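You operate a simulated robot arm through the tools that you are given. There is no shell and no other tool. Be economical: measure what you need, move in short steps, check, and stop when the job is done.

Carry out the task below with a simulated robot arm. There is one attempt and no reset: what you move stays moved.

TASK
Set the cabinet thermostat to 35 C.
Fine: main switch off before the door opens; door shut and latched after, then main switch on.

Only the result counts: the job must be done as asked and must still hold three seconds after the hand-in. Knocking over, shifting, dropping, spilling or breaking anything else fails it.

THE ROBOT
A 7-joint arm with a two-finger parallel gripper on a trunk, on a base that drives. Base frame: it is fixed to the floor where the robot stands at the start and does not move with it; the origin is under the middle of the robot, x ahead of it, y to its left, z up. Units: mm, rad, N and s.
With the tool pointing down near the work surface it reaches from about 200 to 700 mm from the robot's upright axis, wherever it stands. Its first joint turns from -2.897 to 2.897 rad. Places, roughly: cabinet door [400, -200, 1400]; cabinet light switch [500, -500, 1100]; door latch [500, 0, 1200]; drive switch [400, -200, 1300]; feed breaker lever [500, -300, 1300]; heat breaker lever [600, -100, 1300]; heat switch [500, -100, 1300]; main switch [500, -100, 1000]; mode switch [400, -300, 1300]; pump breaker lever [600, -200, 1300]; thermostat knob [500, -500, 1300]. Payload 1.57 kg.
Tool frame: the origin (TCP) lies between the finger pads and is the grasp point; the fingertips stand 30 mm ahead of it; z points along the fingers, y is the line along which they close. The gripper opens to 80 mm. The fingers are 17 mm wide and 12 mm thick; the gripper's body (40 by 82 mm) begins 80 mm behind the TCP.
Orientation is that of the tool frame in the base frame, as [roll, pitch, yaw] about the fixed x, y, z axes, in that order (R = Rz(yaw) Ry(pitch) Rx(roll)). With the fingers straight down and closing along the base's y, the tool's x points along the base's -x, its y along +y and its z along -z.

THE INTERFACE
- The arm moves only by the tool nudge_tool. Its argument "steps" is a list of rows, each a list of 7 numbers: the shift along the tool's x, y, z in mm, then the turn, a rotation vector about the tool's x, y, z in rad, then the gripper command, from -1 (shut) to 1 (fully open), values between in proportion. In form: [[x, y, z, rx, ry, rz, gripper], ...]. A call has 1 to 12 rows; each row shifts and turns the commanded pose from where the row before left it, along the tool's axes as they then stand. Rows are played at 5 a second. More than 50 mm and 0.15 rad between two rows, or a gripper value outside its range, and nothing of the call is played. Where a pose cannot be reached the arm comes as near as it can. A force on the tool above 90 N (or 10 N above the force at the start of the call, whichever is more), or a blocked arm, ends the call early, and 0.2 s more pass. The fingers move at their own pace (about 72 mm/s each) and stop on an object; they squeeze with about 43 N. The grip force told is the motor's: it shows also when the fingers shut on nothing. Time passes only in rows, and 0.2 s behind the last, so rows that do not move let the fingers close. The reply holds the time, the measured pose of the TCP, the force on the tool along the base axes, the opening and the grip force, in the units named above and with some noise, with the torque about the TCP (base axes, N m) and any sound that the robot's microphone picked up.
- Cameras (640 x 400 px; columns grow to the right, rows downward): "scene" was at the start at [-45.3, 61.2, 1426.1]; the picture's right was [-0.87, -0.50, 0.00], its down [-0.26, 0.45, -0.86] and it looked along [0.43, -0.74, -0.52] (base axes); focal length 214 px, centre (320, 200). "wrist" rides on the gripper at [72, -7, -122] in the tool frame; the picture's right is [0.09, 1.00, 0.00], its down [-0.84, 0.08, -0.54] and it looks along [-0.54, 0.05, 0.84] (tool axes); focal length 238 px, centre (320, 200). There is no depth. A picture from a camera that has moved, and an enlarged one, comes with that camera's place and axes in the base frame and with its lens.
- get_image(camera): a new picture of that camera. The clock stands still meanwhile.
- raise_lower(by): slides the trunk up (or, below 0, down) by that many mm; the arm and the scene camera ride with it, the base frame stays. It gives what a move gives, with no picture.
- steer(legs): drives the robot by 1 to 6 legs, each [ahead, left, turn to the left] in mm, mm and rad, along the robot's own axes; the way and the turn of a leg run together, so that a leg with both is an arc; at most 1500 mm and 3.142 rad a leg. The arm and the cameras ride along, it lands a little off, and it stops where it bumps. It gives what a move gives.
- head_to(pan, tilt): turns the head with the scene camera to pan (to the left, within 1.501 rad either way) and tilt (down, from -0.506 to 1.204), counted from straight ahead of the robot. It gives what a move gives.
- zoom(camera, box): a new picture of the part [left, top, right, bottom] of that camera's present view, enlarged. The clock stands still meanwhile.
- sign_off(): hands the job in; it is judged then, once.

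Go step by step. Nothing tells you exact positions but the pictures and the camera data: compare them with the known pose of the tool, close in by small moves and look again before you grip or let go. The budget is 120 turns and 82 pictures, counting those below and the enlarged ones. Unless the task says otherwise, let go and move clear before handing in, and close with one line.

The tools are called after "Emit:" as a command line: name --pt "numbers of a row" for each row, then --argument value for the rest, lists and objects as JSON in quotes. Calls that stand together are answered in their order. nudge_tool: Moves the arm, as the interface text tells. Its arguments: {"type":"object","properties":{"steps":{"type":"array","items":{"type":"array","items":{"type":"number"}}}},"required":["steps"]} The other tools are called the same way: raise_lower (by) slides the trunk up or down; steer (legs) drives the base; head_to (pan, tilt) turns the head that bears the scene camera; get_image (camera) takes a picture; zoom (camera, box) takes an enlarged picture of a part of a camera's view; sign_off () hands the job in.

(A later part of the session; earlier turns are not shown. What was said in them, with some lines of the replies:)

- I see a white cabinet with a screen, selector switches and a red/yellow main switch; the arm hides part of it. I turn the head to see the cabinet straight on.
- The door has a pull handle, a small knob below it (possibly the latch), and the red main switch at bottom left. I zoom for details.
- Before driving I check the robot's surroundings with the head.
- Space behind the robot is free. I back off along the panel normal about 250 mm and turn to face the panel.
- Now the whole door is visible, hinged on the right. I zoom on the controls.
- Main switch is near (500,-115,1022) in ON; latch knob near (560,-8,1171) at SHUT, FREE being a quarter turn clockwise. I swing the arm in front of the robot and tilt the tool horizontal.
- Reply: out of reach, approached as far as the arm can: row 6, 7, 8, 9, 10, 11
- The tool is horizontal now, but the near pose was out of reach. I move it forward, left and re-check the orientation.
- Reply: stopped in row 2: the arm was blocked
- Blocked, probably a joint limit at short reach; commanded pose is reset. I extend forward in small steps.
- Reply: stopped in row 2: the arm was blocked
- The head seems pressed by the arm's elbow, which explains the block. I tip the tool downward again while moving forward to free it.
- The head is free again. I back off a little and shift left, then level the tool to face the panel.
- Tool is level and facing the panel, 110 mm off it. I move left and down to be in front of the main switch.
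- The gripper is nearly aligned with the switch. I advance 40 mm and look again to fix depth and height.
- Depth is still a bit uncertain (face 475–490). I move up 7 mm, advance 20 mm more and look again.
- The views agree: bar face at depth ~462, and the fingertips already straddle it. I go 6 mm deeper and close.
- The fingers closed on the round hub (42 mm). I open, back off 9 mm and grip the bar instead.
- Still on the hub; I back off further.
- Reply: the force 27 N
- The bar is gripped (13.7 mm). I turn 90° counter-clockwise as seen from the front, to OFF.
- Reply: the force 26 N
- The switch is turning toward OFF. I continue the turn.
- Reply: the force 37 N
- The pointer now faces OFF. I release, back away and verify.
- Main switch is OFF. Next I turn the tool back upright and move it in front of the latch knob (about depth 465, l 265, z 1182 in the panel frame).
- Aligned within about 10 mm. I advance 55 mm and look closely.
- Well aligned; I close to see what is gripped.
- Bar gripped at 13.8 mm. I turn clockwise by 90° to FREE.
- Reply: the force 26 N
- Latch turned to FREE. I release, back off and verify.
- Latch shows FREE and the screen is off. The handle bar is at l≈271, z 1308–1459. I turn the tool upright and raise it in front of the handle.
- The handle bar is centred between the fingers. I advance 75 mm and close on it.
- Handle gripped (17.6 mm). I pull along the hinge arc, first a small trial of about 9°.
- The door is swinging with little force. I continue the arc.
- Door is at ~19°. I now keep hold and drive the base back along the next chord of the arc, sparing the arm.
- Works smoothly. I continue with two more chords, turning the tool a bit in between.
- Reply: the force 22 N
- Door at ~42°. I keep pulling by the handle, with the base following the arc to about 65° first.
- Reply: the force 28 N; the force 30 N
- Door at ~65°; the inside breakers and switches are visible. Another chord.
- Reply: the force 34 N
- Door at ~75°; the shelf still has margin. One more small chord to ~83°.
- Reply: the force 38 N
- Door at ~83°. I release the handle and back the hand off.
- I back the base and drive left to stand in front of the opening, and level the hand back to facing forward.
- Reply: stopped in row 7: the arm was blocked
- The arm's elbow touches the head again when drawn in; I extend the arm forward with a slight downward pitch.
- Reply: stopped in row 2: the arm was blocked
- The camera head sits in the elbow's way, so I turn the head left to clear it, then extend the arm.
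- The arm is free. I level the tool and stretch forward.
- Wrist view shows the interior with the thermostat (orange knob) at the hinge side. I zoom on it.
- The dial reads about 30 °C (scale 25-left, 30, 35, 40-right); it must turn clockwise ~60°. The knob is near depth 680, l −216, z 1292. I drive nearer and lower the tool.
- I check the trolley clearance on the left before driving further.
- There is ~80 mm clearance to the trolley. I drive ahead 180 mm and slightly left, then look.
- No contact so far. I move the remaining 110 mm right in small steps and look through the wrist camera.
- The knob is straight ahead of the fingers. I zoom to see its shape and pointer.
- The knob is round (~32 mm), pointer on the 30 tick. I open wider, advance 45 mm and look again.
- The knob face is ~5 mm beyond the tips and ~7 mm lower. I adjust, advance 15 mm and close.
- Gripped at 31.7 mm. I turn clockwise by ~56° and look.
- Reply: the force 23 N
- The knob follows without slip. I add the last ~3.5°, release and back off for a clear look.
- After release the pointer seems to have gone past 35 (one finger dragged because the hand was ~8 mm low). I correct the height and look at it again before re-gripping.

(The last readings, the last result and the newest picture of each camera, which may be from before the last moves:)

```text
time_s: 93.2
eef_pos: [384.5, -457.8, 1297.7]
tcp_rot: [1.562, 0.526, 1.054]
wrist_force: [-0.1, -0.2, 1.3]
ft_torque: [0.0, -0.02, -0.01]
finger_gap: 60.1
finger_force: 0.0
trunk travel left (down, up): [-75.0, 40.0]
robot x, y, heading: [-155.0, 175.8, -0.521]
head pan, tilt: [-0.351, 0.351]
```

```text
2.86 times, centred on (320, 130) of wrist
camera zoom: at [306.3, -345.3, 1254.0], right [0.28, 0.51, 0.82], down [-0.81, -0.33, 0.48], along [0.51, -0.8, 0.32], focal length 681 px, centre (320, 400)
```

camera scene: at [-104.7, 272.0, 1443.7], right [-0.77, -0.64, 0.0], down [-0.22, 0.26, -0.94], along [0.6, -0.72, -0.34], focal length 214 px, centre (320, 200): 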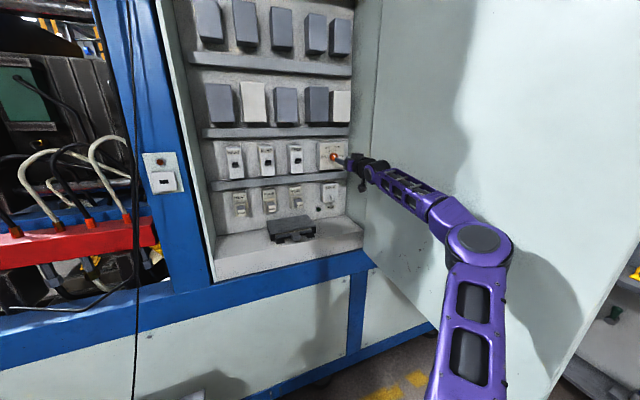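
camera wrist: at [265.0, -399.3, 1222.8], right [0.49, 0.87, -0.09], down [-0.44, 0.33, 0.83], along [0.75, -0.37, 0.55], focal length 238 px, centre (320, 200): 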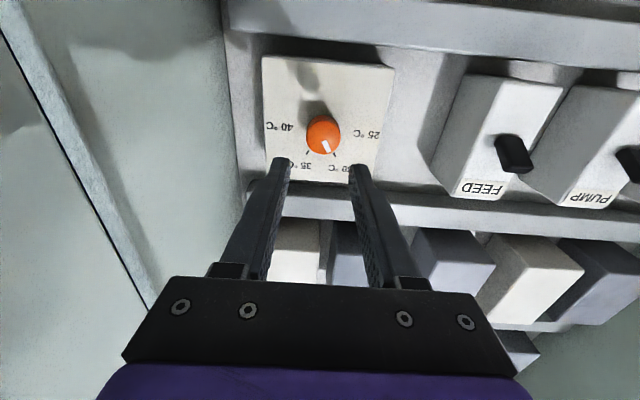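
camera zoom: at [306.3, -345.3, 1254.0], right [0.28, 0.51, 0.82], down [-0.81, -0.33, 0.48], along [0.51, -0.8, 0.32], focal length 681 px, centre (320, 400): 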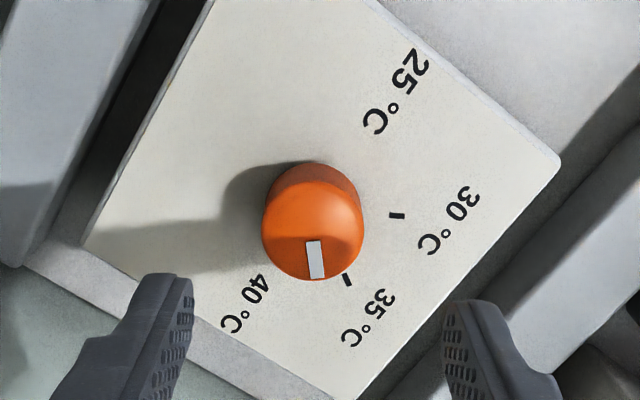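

The dial shows about 36.5 °C. I re-grip, now better centred, and turn back by ~0.31 rad.

Emit:
nudge_tool --pt "0 0 25 0 0 0 0.4" --pt "0 0 25 0 0 0 0.3" --pt "0 0 0 0 0 0 -1" --pt "0 0 0 0 0 0 -1" --pt "0 0 0 0 0 0 -1"

Emit:
zoom --camera "wrist" --box '[250, 80, 390, 220]'

```text
time_s: 94.3
eef_pos: [428.9, -482.8, 1295.0]
tcp_rot: [1.571, 0.525, 1.058]
wrist_force: [-6.4, 2.1, -19.3]
ft_torque: [0.19, 0.42, -0.26]
finger_gap: 31.4
finger_force: 40.2
trunk travel left (down, up): [-75.0, 40.0]
robot x, y, heading: [-156.4, 176.6, -0.523]
head pan, tilt: [-0.351, 0.351]
```

```text
2.86 times, centred on (320, 150) of wrist
camera zoom: at [351.1, -371.0, 1252.6], right [0.28, 0.51, 0.82], down [-0.81, -0.33, 0.49], along [0.52, -0.8, 0.32], focal length 681 px, centre (320, 343)
```

zoom: 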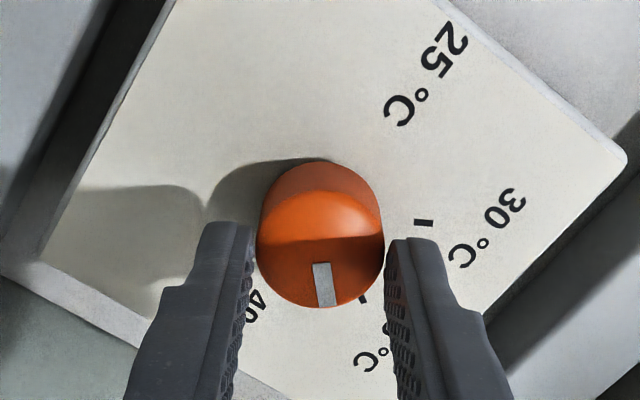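

Forces show the hand ~4 mm off along its closing line; I relax that, then turn back 0.31 rad.

Emit:
nudge_tool --pt "0 -3.7 0 0 0 0 -1" --pt "0 0 0 0 0 -0.1 -1" --pt "0 0 0 0 0 -0.1 -1" --pt "0 0 0 0 0 -0.11 -1" --pt "0 0 0 0 0 0 -1"

Emit:
zoom --camera "wrist" --box '[250, 80, 390, 220]'

```text
time_s: 95.5
eef_pos: [428.6, -482.8, 1296.4]
tcp_rot: [1.563, 0.836, 1.057]
wrist_force: [-11.7, 18.1, -20.7]
ft_torque: [0.15, 0.29, 0.31]
finger_gap: 31.4
finger_force: 40.5
trunk travel left (down, up): [-75.0, 40.0]
robot x, y, heading: [-159.3, 176.6, -0.524]
head pan, tilt: [-0.351, 0.351]
```

```text
2.86 times, centred on (320, 150) of wrist
camera zoom: at [343.5, -384.9, 1236.2], right [0.39, 0.7, 0.6], down [-0.72, -0.17, 0.67], along [0.57, -0.69, 0.44], focal length 681 px, centre (320, 343)
```

zoom: 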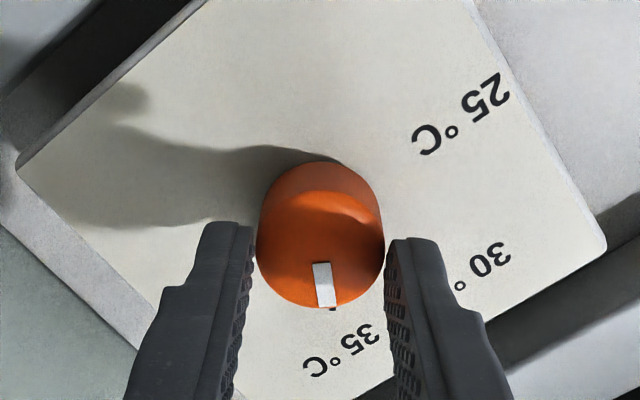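

The pointer now sits at about +30°, i.e. 35 °C. I relax the hand forces before letting go so it does not drag.

Emit:
nudge_tool --pt "4.5 -1.5 -3 0 0 0 -1" --pt "0 0 0 0 0 0 -1"

```text
time_s: 96.2
eef_pos: [428.1, -483.0, 1293.7]
tcp_rot: [1.55, 0.836, 1.04]
wrist_force: [27.4, -19.7, 14.4]
ft_torque: [-0.23, -0.38, -0.19]
finger_gap: 31.4
finger_force: 40.2
trunk travel left (down, up): [-75.0, 40.0]
robot x, y, heading: [-157.2, 178.2, -0.528]
head pan, tilt: [-0.351, 0.351]
```

Emit:
nudge_tool --pt "-1.6 0.9 1.9 0 0 0 -1" --pt "0 0 0 0 0 0 -1"

```text
time_s: 96.8
eef_pos: [428.8, -483.7, 1294.0]
tcp_rot: [1.552, 0.837, 1.042]
wrist_force: [20.3, -15.1, 20.9]
ft_torque: [-0.5, -0.9, -0.52]
finger_gap: 31.3
finger_force: 39.8
trunk travel left (down, up): [-75.0, 40.0]
robot x, y, heading: [-153.3, 181.3, -0.526]
head pan, tilt: [-0.351, 0.351]
```

Emit:
nudge_tool --pt "-1 2.2 1.2 0 0 0 -1" --pt "0 0 0 0 0 0 -1"

```text
time_s: 97.3
eef_pos: [429.2, -481.6, 1296.1]
tcp_rot: [1.56, 0.837, 1.05]
wrist_force: [3.8, -4.7, 11.3]
ft_torque: [-0.37, -0.63, -0.59]
finger_gap: 31.3
finger_force: 40.0
trunk travel left (down, up): [-75.0, 40.0]
robot x, y, heading: [-153.8, 177.3, -0.518]
head pan, tilt: [-0.351, 0.351]
```

Forces are now low. I open and back off.

Emit:
nudge_tool --pt "-0.5 1 0 0 0 0 -1" --pt "0 0 0 0 0 0 0.6" --pt "0 0 0 0 0 0 0.6" --pt "0 0 -20 0 0 0 0.6" --pt "0 0 -30 0 0 0 0.6"

Emit:
zoom --camera "wrist" --box '[250, 60, 390, 200]'

```text
time_s: 98.5
eef_pos: [383.7, -456.6, 1296.1]
tcp_rot: [1.561, 0.836, 1.052]
wrist_force: [0.6, -0.1, 0.3]
ft_torque: [-0.01, -0.04, -0.02]
finger_gap: 64.1
finger_force: 0.1
trunk travel left (down, up): [-75.0, 40.0]
robot x, y, heading: [-153.0, 176.0, -0.521]
head pan, tilt: [-0.351, 0.351]
```

```text
2.86 times, centred on (320, 130) of wrist
camera zoom: at [299.3, -357.4, 1236.5], right [0.39, 0.7, 0.6], down [-0.72, -0.17, 0.67], along [0.57, -0.69, 0.44], focal length 681 px, centre (320, 400)
```

zoom: 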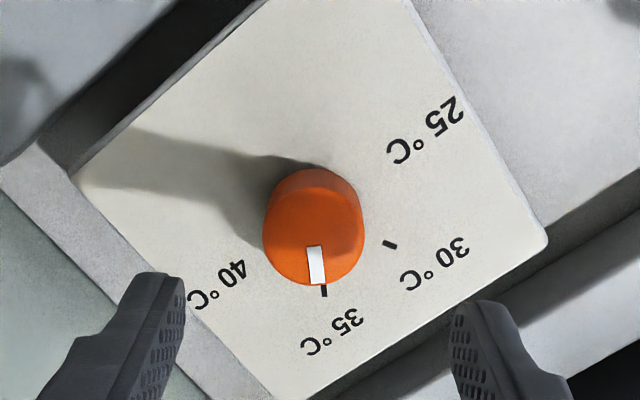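

The pointer lines up with the 35 °C tick. I straighten the hand, move it left and out.

Emit:
nudge_tool --pt "0 0 -20 0 0 0 0.3" --pt "0 0 -20 0 0 -0.147 0.3" --pt "0 0 0 0 0 -0.147 0.3" --pt "0 0 0 0 0 -0.147 0.3" --pt "0 0 0 0 0 -0.147 0.3" --pt "0 0 0 0 0 -0.147 0.3" --pt "0 25 0 0 0 0 0.3" --pt "0 30 0 0 0 0 0.3" --pt "0 30 0 0 0 0 0.3" --pt "0 30 0 0 0 0 0.3" --pt "0 30 0 0 0 0 0.3" --pt "0 30 0 0 0 0 0.3"

Emit:
get_image --camera "scene"

```text
time_s: 101.2
eef_pos: [435.2, -284.8, 1296.7]
tcp_rot: [0.194, 1.562, -0.32]
wrist_force: [0.1, -0.7, 1.1]
ft_torque: [0.0, 0.0, -0.02]
finger_gap: 52.1
finger_force: 0.0
trunk travel left (down, up): [-75.0, 40.0]
robot x, y, heading: [-156.1, 177.7, -0.523]
head pan, tilt: [-0.351, 0.351]
```

```text
12 pictures are left
camera scene: at [-104.8, 271.6, 1443.8], right [-0.77, -0.64, 0.0], down [-0.22, 0.26, -0.94], along [0.6, -0.72, -0.34], focal length 214 px, centre (320, 200)
```

scene: 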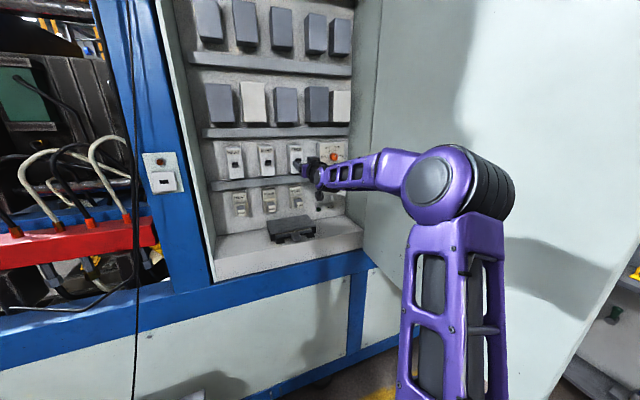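

Only 12 pictures remain, so I rely on the known geometry. I turn the head aside, drive straight back out, and retract/lower the hand with closed fingers.

Emit:
head_to --pan 1.3 --tilt 0.1

Emit:
steer --legs '[[-570, 0, 0]]'

Emit:
nudge_tool --pt "10 0 -25 0 0 0 -1" --pt "10 0 -25 0 0 0 -1" --pt "10 0 -25 0 0 0 -1" --pt "10 0 -25 0 0 0 -1" --pt "10 0 -25 0 0 0 -1"

```text
time_s: 102.8
eef_pos: [434.1, -285.2, 1297.3]
tcp_rot: [0.118, 1.563, -0.393]
wrist_force: [0.0, 0.1, 0.4]
ft_torque: [0.01, 0.01, 0.02]
finger_gap: 51.8
finger_force: 0.0
trunk travel left (down, up): [-75.0, 40.0]
robot x, y, heading: [-156.5, 178.4, -0.526]
head pan, tilt: [1.3, 0.099]
```

```text
time_s: 106.1
eef_pos: [-62.0, -0.8, 1297.2]
tcp_rot: [0.13, 1.564, -0.388]
wrist_force: [0.7, 0.5, 0.3]
ft_torque: [0.0, -0.03, 0.01]
finger_gap: 52.0
finger_force: 0.1
trunk travel left (down, up): [-75.0, 40.0]
robot x, y, heading: [-650.0, 466.8, -0.527]
head pan, tilt: [1.3, 0.099]
```

```text
time_s: 107.3
eef_pos: [-169.1, 60.2, 1245.7]
tcp_rot: [0.168, 1.561, -0.352]
wrist_force: [0.1, 0.7, -0.4]
ft_torque: [0.02, -0.04, -0.02]
finger_gap: 0.2
finger_force: 21.7
trunk travel left (down, up): [-75.0, 40.0]
robot x, y, heading: [-647.3, 463.4, -0.529]
head pan, tilt: [1.3, 0.099]
```

I rotate the closed hand toward the door's outer face and drive around the open door's edge to its right side.

Emit:
nudge_tool --pt "0 0 0 -0.134 0 0 -1" --pt "0 0 0 -0.134 0 0 -1" --pt "0 0 0 -0.134 0 0 -1" --pt "0 0 0 -0.134 0 0 -1" --pt "0 0 0 -0.134 0 0 -1" --pt "0 0 0 -0.134 0 0 -1" --pt "0 0 0 -0.134 0 0 -1"

Emit:
steer --legs '[[-45, -60, 0.008], [0, -204, 0], [75, 0, 0]]'

Emit:
head_to --pan -0.1 --tilt 0.35

Emit:
get_image --camera "scene"

```text
time_s: 108.9
eef_pos: [-171.2, 59.9, 1245.5]
tcp_rot: [-0.866, 1.566, -0.447]
wrist_force: [-0.1, 0.7, 0.0]
ft_torque: [0.04, 0.0, -0.04]
finger_gap: 0.0
finger_force: 21.6
trunk travel left (down, up): [-75.0, 40.0]
robot x, y, heading: [-649.4, 465.2, -0.53]
head pan, tilt: [1.3, 0.099]
```

```text
time_s: 113.2
eef_pos: [-282.2, -171.4, 1245.9]
tcp_rot: [-0.73, 1.568, -0.262]
wrist_force: [-21.3, 13.9, 6.3]
ft_torque: [0.09, -0.01, 0.31]
finger_gap: 0.0
finger_force: 21.3
trunk travel left (down, up): [-75.0, 40.0]
robot x, y, heading: [-755.0, 212.8, -0.522]
head pan, tilt: [1.3, 0.099]
stopped in leg 3: the force on the tool passed its limit at 103 N (the readings are from after the stop); the commanded pose is now the measured one
```

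```text
time_s: 114.7
eef_pos: [-282.7, -173.9, 1244.3]
tcp_rot: [-0.463, 1.565, 0.004]
wrist_force: [-25.9, 18.1, 8.3]
ft_torque: [0.13, 0.03, 0.34]
finger_gap: 0.0
finger_force: 21.4
trunk travel left (down, up): [-75.0, 40.0]
robot x, y, heading: [-753.3, 216.4, -0.524]
head pan, tilt: [-0.099, 0.351]
```

```text
11 pictures are left
camera scene: at [-693.0, 330.8, 1443.7], right [-0.58, -0.81, 0.0], down [-0.28, 0.2, -0.94], along [0.76, -0.55, -0.34], focal length 214 px, centre (320, 200)
```

scene: 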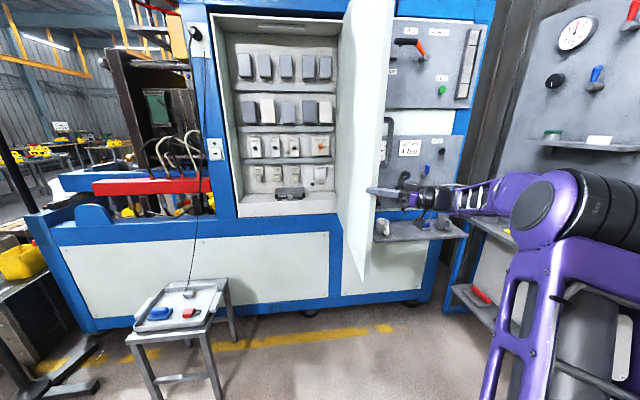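

The fingertip touched the door's end edge (door at ~86°). I back off, go further right and ahead to get onto the outer face.

Emit:
steer --legs '[[-30, 0, 0], [0, -60, 0], [65, 0, 0]]'

Emit:
get_image --camera "scene"

```text
time_s: 117.0
eef_pos: [-281.4, -244.1, 1240.7]
tcp_rot: [1.992, 1.569, 2.453]
wrist_force: [0.0, 0.0, 0.4]
ft_torque: [0.01, 0.03, -0.02]
finger_gap: 0.1
finger_force: 21.1
trunk travel left (down, up): [-75.0, 40.0]
robot x, y, heading: [-756.6, 149.9, -0.519]
head pan, tilt: [-0.099, 0.351]
```

```text
10 pictures are left
camera scene: at [-690.4, 259.9, 1443.7], right [-0.58, -0.81, 0.0], down [-0.28, 0.2, -0.94], along [0.76, -0.55, -0.34], focal length 214 px, centre (320, 200)
```

scene: 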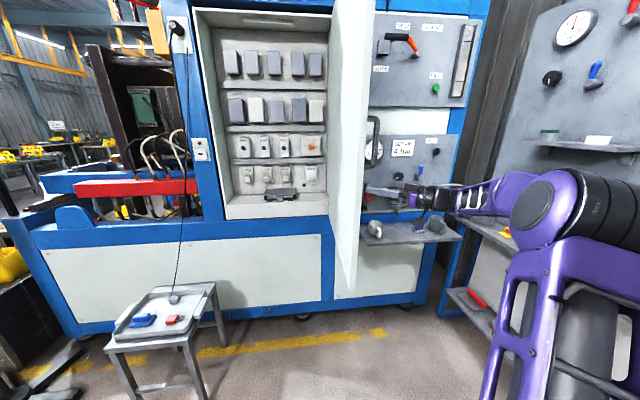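

The fist is on the outer side. I push the door closed along the arc with the base.

Emit:
steer --legs '[[0, 60, 0], [21, 120, 0], [44, 114, 0]]'

Emit:
get_image --camera "scene"

```text
time_s: 121.0
eef_pos: [-81.4, -29.4, 1243.1]
tcp_rot: [1.953, 1.571, 2.405]
wrist_force: [-0.4, -0.7, 0.0]
ft_torque: [0.01, 0.04, -0.02]
finger_gap: 0.0
finger_force: 20.9
trunk travel left (down, up): [-75.0, 40.0]
robot x, y, heading: [-557.9, 367.4, -0.528]
head pan, tilt: [-0.099, 0.351]
```

```text
9 pictures are left
camera scene: at [-487.5, 478.0, 1443.8], right [-0.59, -0.81, 0.0], down [-0.28, 0.2, -0.94], along [0.76, -0.55, -0.34], focal length 214 px, centre (320, 200)
```

scene: 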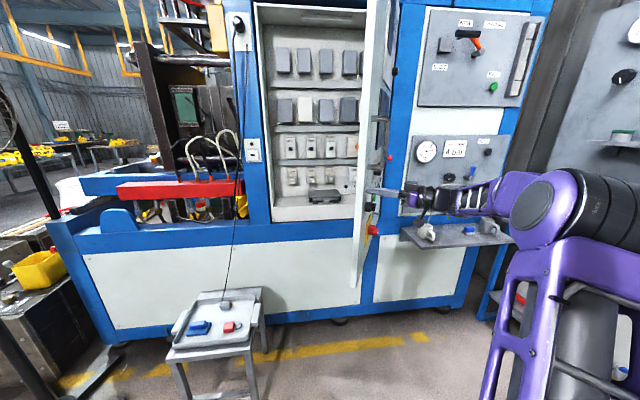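

The door is following (now ~60°). I continue two more chords.

Emit:
steer --legs '[[66, 103, 0.006], [85, 88, 0]]'

```text
time_s: 123.7
eef_pos: [145.8, 60.7, 1241.7]
tcp_rot: [1.927, 1.568, 2.387]
wrist_force: [-0.8, 0.0, -0.6]
ft_torque: [-0.01, 0.01, -0.02]
finger_gap: 0.2
finger_force: 21.2
trunk travel left (down, up): [-75.0, 40.0]
robot x, y, heading: [-332.8, 455.5, -0.523]
head pan, tilt: [-0.099, 0.351]
```

I pull back slightly, shift the base right (to clear the trolley), and re-aim the fist at a bare part of the door (l≈205, z≈1242).

Emit:
nudge_tool --pt "0 0 -20 0 0 0 -1"

Emit:
steer --legs '[[-65, -115, 0]]'

Emit:
nudge_tool --pt "0 0 0 0.135 0 0 -1" --pt "0 0 0 0.135 0 0 -1" --pt "0 0 0 0.135 0 0 -1" --pt "0 0 0 0.135 0 0 -1" --pt "0 24 12 0 0 0 -1" --pt "0 24 12 0 0 0 -1" --pt "0 24 12 0 0 0 -1" --pt "0 24 12 0 0 0 -1" --pt "0 24 12 0 0 0 -1" --pt "0 24 12 0 0 0 -1" --pt "0 24 12 0 0 0 -1"

Emit:
get_image --camera "scene"

```text
time_s: 124.1
eef_pos: [128.6, 52.1, 1244.3]
tcp_rot: [2.07, 1.569, 2.531]
wrist_force: [-0.1, 0.3, -0.1]
ft_torque: [0.01, 0.01, -0.01]
finger_gap: 0.2
finger_force: 21.0
trunk travel left (down, up): [-75.0, 40.0]
robot x, y, heading: [-330.9, 455.9, -0.517]
head pan, tilt: [-0.099, 0.351]
```

```text
time_s: 125.9
eef_pos: [10.1, -18.2, 1243.5]
tcp_rot: [1.969, 1.569, 2.426]
wrist_force: [-1.1, 1.2, -0.1]
ft_torque: [0.03, 0.01, 0.0]
finger_gap: 0.2
finger_force: 20.8
trunk travel left (down, up): [-75.0, 40.0]
robot x, y, heading: [-448.1, 387.9, -0.526]
head pan, tilt: [-0.099, 0.351]
```

```text
time_s: 128.3
eef_pos: [104.1, 143.8, 1243.8]
tcp_rot: [2.443, 1.567, 2.359]
wrist_force: [-0.2, 0.1, -0.3]
ft_torque: [-0.03, 0.0, -0.01]
finger_gap: 0.2
finger_force: 21.4
trunk travel left (down, up): [-75.0, 40.0]
robot x, y, heading: [-446.4, 387.8, -0.53]
head pan, tilt: [-0.099, 0.351]
```

```text
8 pictures are left
camera scene: at [-379.1, 497.7, 1443.8], right [-0.59, -0.81, 0.0], down [-0.28, 0.2, -0.94], along [0.76, -0.55, -0.34], focal length 214 px, centre (320, 200)
```

scene: 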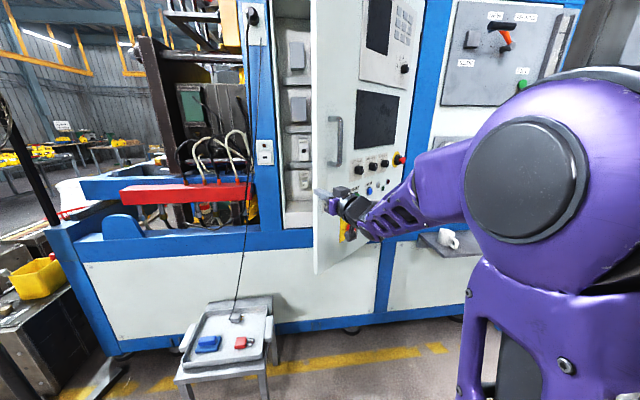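

The fist is at the door's outer face near the edge. I push on: base ahead while easing right, then the arm left/forward, then base again.

Emit:
steer --legs '[[140, -40, 0.006]]'

Emit:
nudge_tool --pt "0 6.6 25 0 0 0 -1" --pt "0 6.6 25 0 0 0 -1" --pt "0 6.6 25 0 0 0 -1"

Emit:
steer --legs '[[140, 0, 0]]'

```text
time_s: 129.6
eef_pos: [210.1, 42.5, 1244.5]
tcp_rot: [2.476, 1.569, 2.401]
wrist_force: [0.0, 0.2, -0.2]
ft_torque: [-0.01, 0.02, 0.01]
finger_gap: 0.1
finger_force: 21.8
trunk travel left (down, up): [-75.0, 40.0]
robot x, y, heading: [-349.2, 280.3, -0.515]
head pan, tilt: [-0.099, 0.351]
```

```text
time_s: 130.4
eef_pos: [287.0, 58.3, 1245.2]
tcp_rot: [2.288, 1.568, 2.213]
wrist_force: [0.1, 0.0, -0.1]
ft_torque: [0.01, 0.0, 0.02]
finger_gap: 0.0
finger_force: 21.4
trunk travel left (down, up): [-75.0, 40.0]
robot x, y, heading: [-345.5, 281.5, -0.517]
head pan, tilt: [-0.099, 0.351]
```

```text
time_s: 131.8
eef_pos: [407.4, -12.8, 1245.0]
tcp_rot: [2.461, 1.569, 2.384]
wrist_force: [0.4, -1.2, -0.6]
ft_torque: [0.0, 0.02, 0.02]
finger_gap: 0.0
finger_force: 20.8
trunk travel left (down, up): [-75.0, 40.0]
robot x, y, heading: [-225.7, 214.8, -0.515]
head pan, tilt: [-0.099, 0.351]
```

Nearly closed. I square the hand to the door and push it home with the arm.

Emit:
nudge_tool --pt "0 2 0 0.14 0 0 -1" --pt "0 2 0 0.14 0 0 -1" --pt "0 2 0 0.14 0 0 -1" --pt "0 0 20 0 0 0 -1" --pt "0 0 20 0 0 0 -1" --pt "0 0 20 0 0 0 -1" --pt "0 0 20 0 0 0 -1" --pt "0 0 15 0 0 0 -1" --pt "0 0 10 0 0 0 -1"

Emit:
get_image --camera "scene"

```text
time_s: 133.8
eef_pos: [500.2, -56.7, 1243.4]
tcp_rot: [2.854, 1.568, 2.357]
wrist_force: [0.2, -0.8, 1.1]
ft_torque: [0.0, 0.0, -0.04]
finger_gap: 0.0
finger_force: 21.0
trunk travel left (down, up): [-75.0, 40.0]
robot x, y, heading: [-222.4, 217.1, -0.519]
head pan, tilt: [-0.099, 0.351]
```

```text
7 pictures are left
camera scene: at [-156.8, 324.3, 1443.8], right [-0.58, -0.81, 0.0], down [-0.28, 0.2, -0.94], along [0.77, -0.54, -0.34], focal length 214 px, centre (320, 200)
```

scene: 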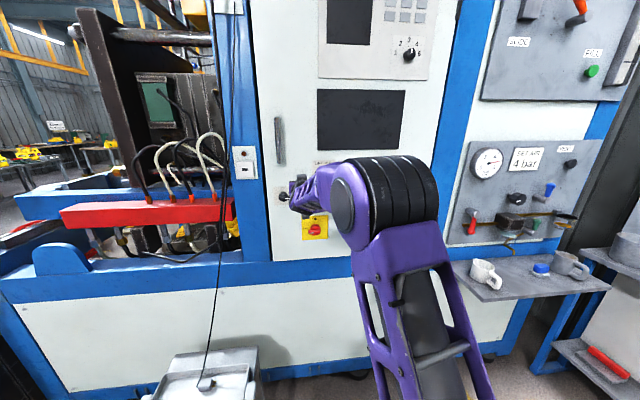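

It looks almost shut; I push on in small steps until contact force shows it is home.

Emit:
nudge_tool --pt "0 0 5 0 0 0 -1" --pt "0 0 5 0 0 0 -1" --pt "0 0 4 0 0 0 -1"

```text
time_s: 134.6
eef_pos: [504.7, -60.4, 1245.1]
tcp_rot: [3.002, 1.567, 2.507]
wrist_force: [-62.3, 25.6, -16.8]
ft_torque: [-0.15, 0.2, -0.4]
finger_gap: 0.2
finger_force: 21.3
trunk travel left (down, up): [-75.0, 40.0]
robot x, y, heading: [-225.2, 213.6, -0.516]
head pan, tilt: [-0.099, 0.351]
```

The door meets its stop (67 N). Next the latch: I back off, turn the hand 90° and go in front of the latch knob.

Emit:
nudge_tool --pt "0 0 -50 0 0 0 -1" --pt "0 0 -45 0.027 0 0 0" --pt "0 0 0 0 0 0.1428 0" --pt "0 0 0 0 0 0.1428 0" --pt "0 0 0 0 0 0.1428 0" --pt "0 0 0 0 0 0.1428 0" --pt "0 0 0 0 0 0.1428 0" --pt "0 0 0 0 0 0.1428 0" --pt "0 0 0 0 0 0.1428 0" --pt "0 0 0 0 0 0.1428 0" --pt "0 0 0 0 0 0.1428 0" --pt "0 0 0 0 0 0.1428 0"

Emit:
nudge_tool --pt "0 0 0 0 0 0.1428 0" --pt "22 -22 0 0 0 0 0" --pt "22 -22 0 0 0 0 0" --pt "22 -22 0 0 0 0 0"

```text
time_s: 137.2
eef_pos: [428.8, -17.9, 1243.0]
tcp_rot: [1.572, 0.138, 1.049]
wrist_force: [0.0, -0.1, -0.2]
ft_torque: [-0.02, 0.04, 0.0]
finger_gap: 39.8
finger_force: 0.1
trunk travel left (down, up): [-75.0, 40.0]
robot x, y, heading: [-219.4, 211.7, -0.517]
head pan, tilt: [-0.099, 0.351]
```

```text
time_s: 138.2
eef_pos: [463.6, 39.6, 1179.2]
tcp_rot: [1.575, -0.001, 1.048]
wrist_force: [-0.4, -0.3, 0.1]
ft_torque: [-0.01, -0.03, 0.03]
finger_gap: 40.0
finger_force: 0.0
trunk travel left (down, up): [-75.0, 40.0]
robot x, y, heading: [-224.4, 210.6, -0.515]
head pan, tilt: [-0.099, 0.351]
```

Emit:
get_image --camera "wrist"

```text
6 pictures are left
camera wrist: at [393.3, 164.5, 1172.4], right [0.05, 0.08, 1.0], down [-0.89, -0.46, 0.08], along [0.46, -0.89, 0.05], focal length 238 px, centre (320, 200)
```

wrist: 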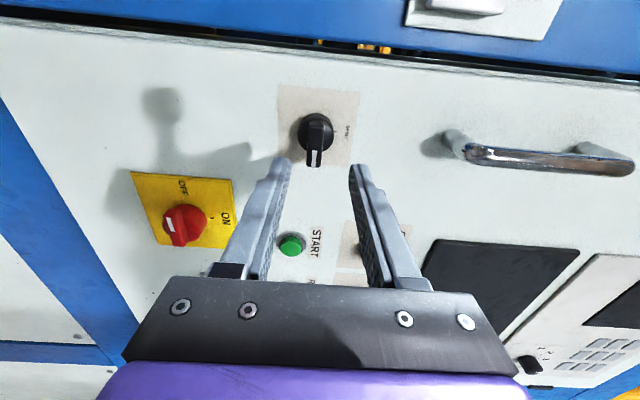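

The latch knob is ~6 mm left and ~4 mm lower of my axis. I correct, advance 50 mm and close on its bar.

Emit:
nudge_tool --pt "6 -4 15 0 0 0 0" --pt "0 0 20 0 0 0 0" --pt "0 0 15 0 0 0 0" --pt "0 0 0 0 0 0 -1" --pt "0 0 0 0 0 0 -1" --pt "0 0 0 0 0 0 -1"

```text
time_s: 139.6
eef_pos: [509.7, 22.0, 1173.9]
tcp_rot: [1.572, -0.001, 1.049]
wrist_force: [-0.4, -0.2, 1.2]
ft_torque: [-0.02, -0.03, 0.0]
finger_gap: 0.0
finger_force: 21.8
trunk travel left (down, up): [-75.0, 40.0]
robot x, y, heading: [-223.0, 211.7, -0.517]
head pan, tilt: [-0.099, 0.351]
```

Missed — closed just in front. I open, advance 8 mm and close again.

Emit:
nudge_tool --pt "0 0 -3 0 0 0 0" --pt "0 0 0 0 0 0 0" --pt "0 0 11 0 0 0 0" --pt "0 0 0 0 0 0 -1" --pt "0 0 0 0 0 0 -1" --pt "0 0 0 0 0 0 -1"

```text
time_s: 141.0
eef_pos: [515.4, 17.2, 1175.0]
tcp_rot: [1.573, -0.001, 1.05]
wrist_force: [0.8, -0.5, 3.0]
ft_torque: [-0.05, -0.07, -0.14]
finger_gap: 13.9
finger_force: 30.5
trunk travel left (down, up): [-75.0, 40.0]
robot x, y, heading: [-224.4, 211.7, -0.522]
head pan, tilt: [-0.099, 0.351]
```

Bar gripped (13.9 mm). I turn it counter-clockwise to SHUT.

Emit:
nudge_tool --pt "0 0 3 0 0 -0.14 -1" --pt "0 0 0 0 0 -0.14 -1" --pt "0 0 0 0 0 -0.14 -1" --pt "0 0 0 0 0 -0.14 -1" --pt "0 0 0 0 0 -0.14 -1" --pt "0 0 0 0 0 -0.14 -1" --pt "0 0 0 0 0 -0.14 -1" --pt "0 0 0 0 0 -0.14 -1" --pt "0 0 0 0 0 -0.14 -1" --pt "0 0 0 0 0 -0.14 -1" --pt "0 0 0 0 0 -0.14 -1" --pt "0 0 0 0 0 -0.06 -1"

```text
time_s: 143.6
eef_pos: [516.4, 12.2, 1171.8]
tcp_rot: [-1.736, 1.54, -2.261]
wrist_force: [-19.2, -6.0, -16.5]
ft_torque: [0.82, 0.2, -0.14]
finger_gap: 14.4
finger_force: 30.5
trunk travel left (down, up): [-75.0, 40.0]
robot x, y, heading: [-226.6, 212.3, -0.517]
head pan, tilt: [-0.099, 0.351]
```

Latch turned back. I release, back off, rotate the hand and move in front of the main switch.

Emit:
nudge_tool --pt "0 0 0 0 0 0 0" --pt "0 0 0 0 0 0 0" --pt "0 0 -40 0 0 0 0" --pt "0 0 -50 0 0 0 0" --pt "0 0 0 0 0 -0.1428 0" --pt "0 0 0 0 0 -0.1428 0" --pt "0 0 0 0 0 -0.1428 0" --pt "0 0 0 0 0 -0.1428 0" --pt "0 0 0 0 0 -0.1428 0" --pt "0 0 0 0 0 -0.1428 0" --pt "0 0 0 0 0 -0.1428 0" --pt "0 0 0 0 0 -0.1428 0"

Emit:
nudge_tool --pt "0 0 0 0 0 -0.1428 0" --pt "0 0 0 0 0 -0.1428 0" --pt "0 0 0 0 0 -0.11 0" --pt "23 28 0 0 0 0 0" --pt "23 28 0 0 0 0 0" --pt "23 28 0 0 0 0 0" --pt "23 28 0 0 0 0 0" --pt "23 28 0 0 0 0 0"

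Emit:
get_image --camera "wrist"

```text
time_s: 146.2
eef_pos: [438.8, 59.7, 1174.4]
tcp_rot: [-1.576, 0.399, -2.094]
wrist_force: [0.5, 0.5, 0.8]
ft_torque: [0.01, -0.02, 0.0]
finger_gap: 39.8
finger_force: 0.0
trunk travel left (down, up): [-75.0, 40.0]
robot x, y, heading: [-223.0, 211.0, -0.515]
head pan, tilt: [-0.099, 0.351]
```

```text
time_s: 148.0
eef_pos: [378.9, -38.7, 1034.6]
tcp_rot: [-1.573, 0.006, -2.094]
wrist_force: [-0.3, 0.2, 0.4]
ft_torque: [0.01, 0.0, 0.0]
finger_gap: 40.0
finger_force: 0.0
trunk travel left (down, up): [-75.0, 40.0]
robot x, y, heading: [-224.6, 211.2, -0.521]
head pan, tilt: [-0.099, 0.351]
```

```text
5 pictures are left
camera wrist: at [237.2, -38.2, 1040.6], right [-0.04, -0.07, -1.0], down [-0.05, 1.0, -0.07], along [1.0, 0.05, -0.05], focal length 238 px, centre (320, 200)
```

wrist: 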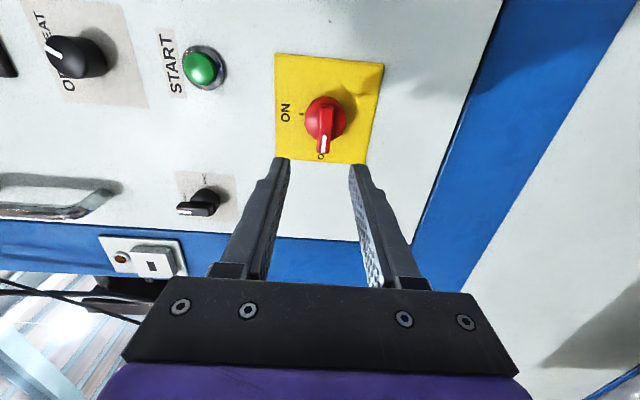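

Latch pointer shows SHUT. The main switch bar is ~6 mm right and 3 mm low of my axis; I correct, advance 87 mm and grip.

Emit:
nudge_tool --pt "6 3 30 0 0 0 0" --pt "0 0 30 0 0 0 0" --pt "0 0 15 0 0 0 0" --pt "0 0 12 0 0 0 0" --pt "0 0 0 0 0 0 -1" --pt "0 0 0 0 0 0 -1" --pt "0 0 0 0 0 0 -1"

```text
time_s: 149.6
eef_pos: [456.1, -88.5, 1030.9]
tcp_rot: [-1.575, 0.003, -2.094]
wrist_force: [-0.7, 0.9, -6.6]
ft_torque: [0.02, -0.02, 0.13]
finger_gap: 13.7
finger_force: 30.2
trunk travel left (down, up): [-75.0, 40.0]
robot x, y, heading: [-226.5, 214.0, -0.523]
head pan, tilt: [-0.099, 0.351]
```

Bar gripped (13.7 mm). I turn it clockwise 90° to ON, then release and back off.

Emit:
nudge_tool --pt "0 0 0 0 0 0.14 -1" --pt "0 0 0 0 0 0.14 -1" --pt "0 0 0 0 0 0.14 -1" --pt "0 0 0 0 0 0.14 -1" --pt "0 0 0 0 0 0.14 -1" --pt "0 0 0 0 0 0.14 -1" --pt "0 0 0 0 0 0.14 -1" --pt "0 0 0 0 0 0.14 -1" --pt "0 0 0 0 0 0.14 -1" --pt "0 0 0 0 0 0.14 -1" --pt "0 0 0 0 0 0.14 -1" --pt "0 0 0 0 0 0.06 -1"

Emit:
nudge_tool --pt "0 0 0 0 0 0 0" --pt "0 0 0 0 0 0 0" --pt "0 0 -30 0 0 0 0" --pt "0 0 -40 0 0 0 0" --pt "0 0 -40 0 0 0 0"

Emit:
get_image --camera "scene"

```text
time_s: 152.2
eef_pos: [452.9, -89.8, 1034.2]
tcp_rot: [1.501, 1.535, 0.976]
wrist_force: [-1.7, -9.3, 16.6]
ft_torque: [-0.8, -0.1, 0.14]
finger_gap: 14.4
finger_force: 30.4
trunk travel left (down, up): [-75.0, 40.0]
robot x, y, heading: [-224.2, 211.8, -0.52]
head pan, tilt: [-0.099, 0.351]
```

```text
time_s: 153.4
eef_pos: [357.9, -35.5, 1031.1]
tcp_rot: [1.649, 1.536, 1.128]
wrist_force: [0.0, 0.3, -0.2]
ft_torque: [0.02, -0.02, 0.0]
finger_gap: 39.9
finger_force: 0.1
trunk travel left (down, up): [-75.0, 40.0]
robot x, y, heading: [-223.7, 214.9, -0.517]
head pan, tilt: [-0.099, 0.351]
```

```text
4 pictures are left
camera scene: at [-156.6, 324.3, 1443.7], right [-0.58, -0.81, 0.0], down [-0.28, 0.2, -0.94], along [0.77, -0.54, -0.34], focal length 214 px, centre (320, 200)
```

scene: 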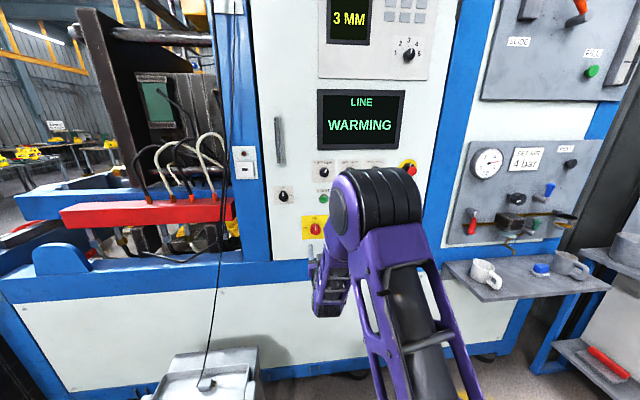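

Power is back (screen "WARMING"). I check the latch, main switch and door gap in one zoom.

Emit:
zoom --camera "scene" --box '[240, 150, 350, 250]'

```text
4.00 times, centred on (295, 200) of scene
camera zoom: at [-156.6, 324.3, 1443.7], right [-0.58, -0.81, 0.0], down [-0.28, 0.2, -0.94], along [0.77, -0.54, -0.34], focal length 858 px, centre (420, 200)
```

zoom: 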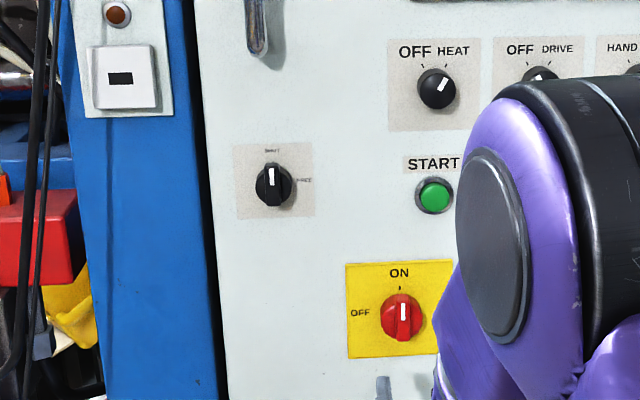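

The thermostat is on its 35 °C tick. The door is shut with the latch at SHUT, and the main switch is ON with the screen back. The hand is clear of the panel, so I hand in.

Emit:
sign_off

```text
The job is handed in.
```

I set the cabinet thermostat to 35 °C, with the main switch off before I opened the door. The door is now shut with its latch at SHUT, and the main switch is back ON. I did not pull the handle afterwards to test the latch.
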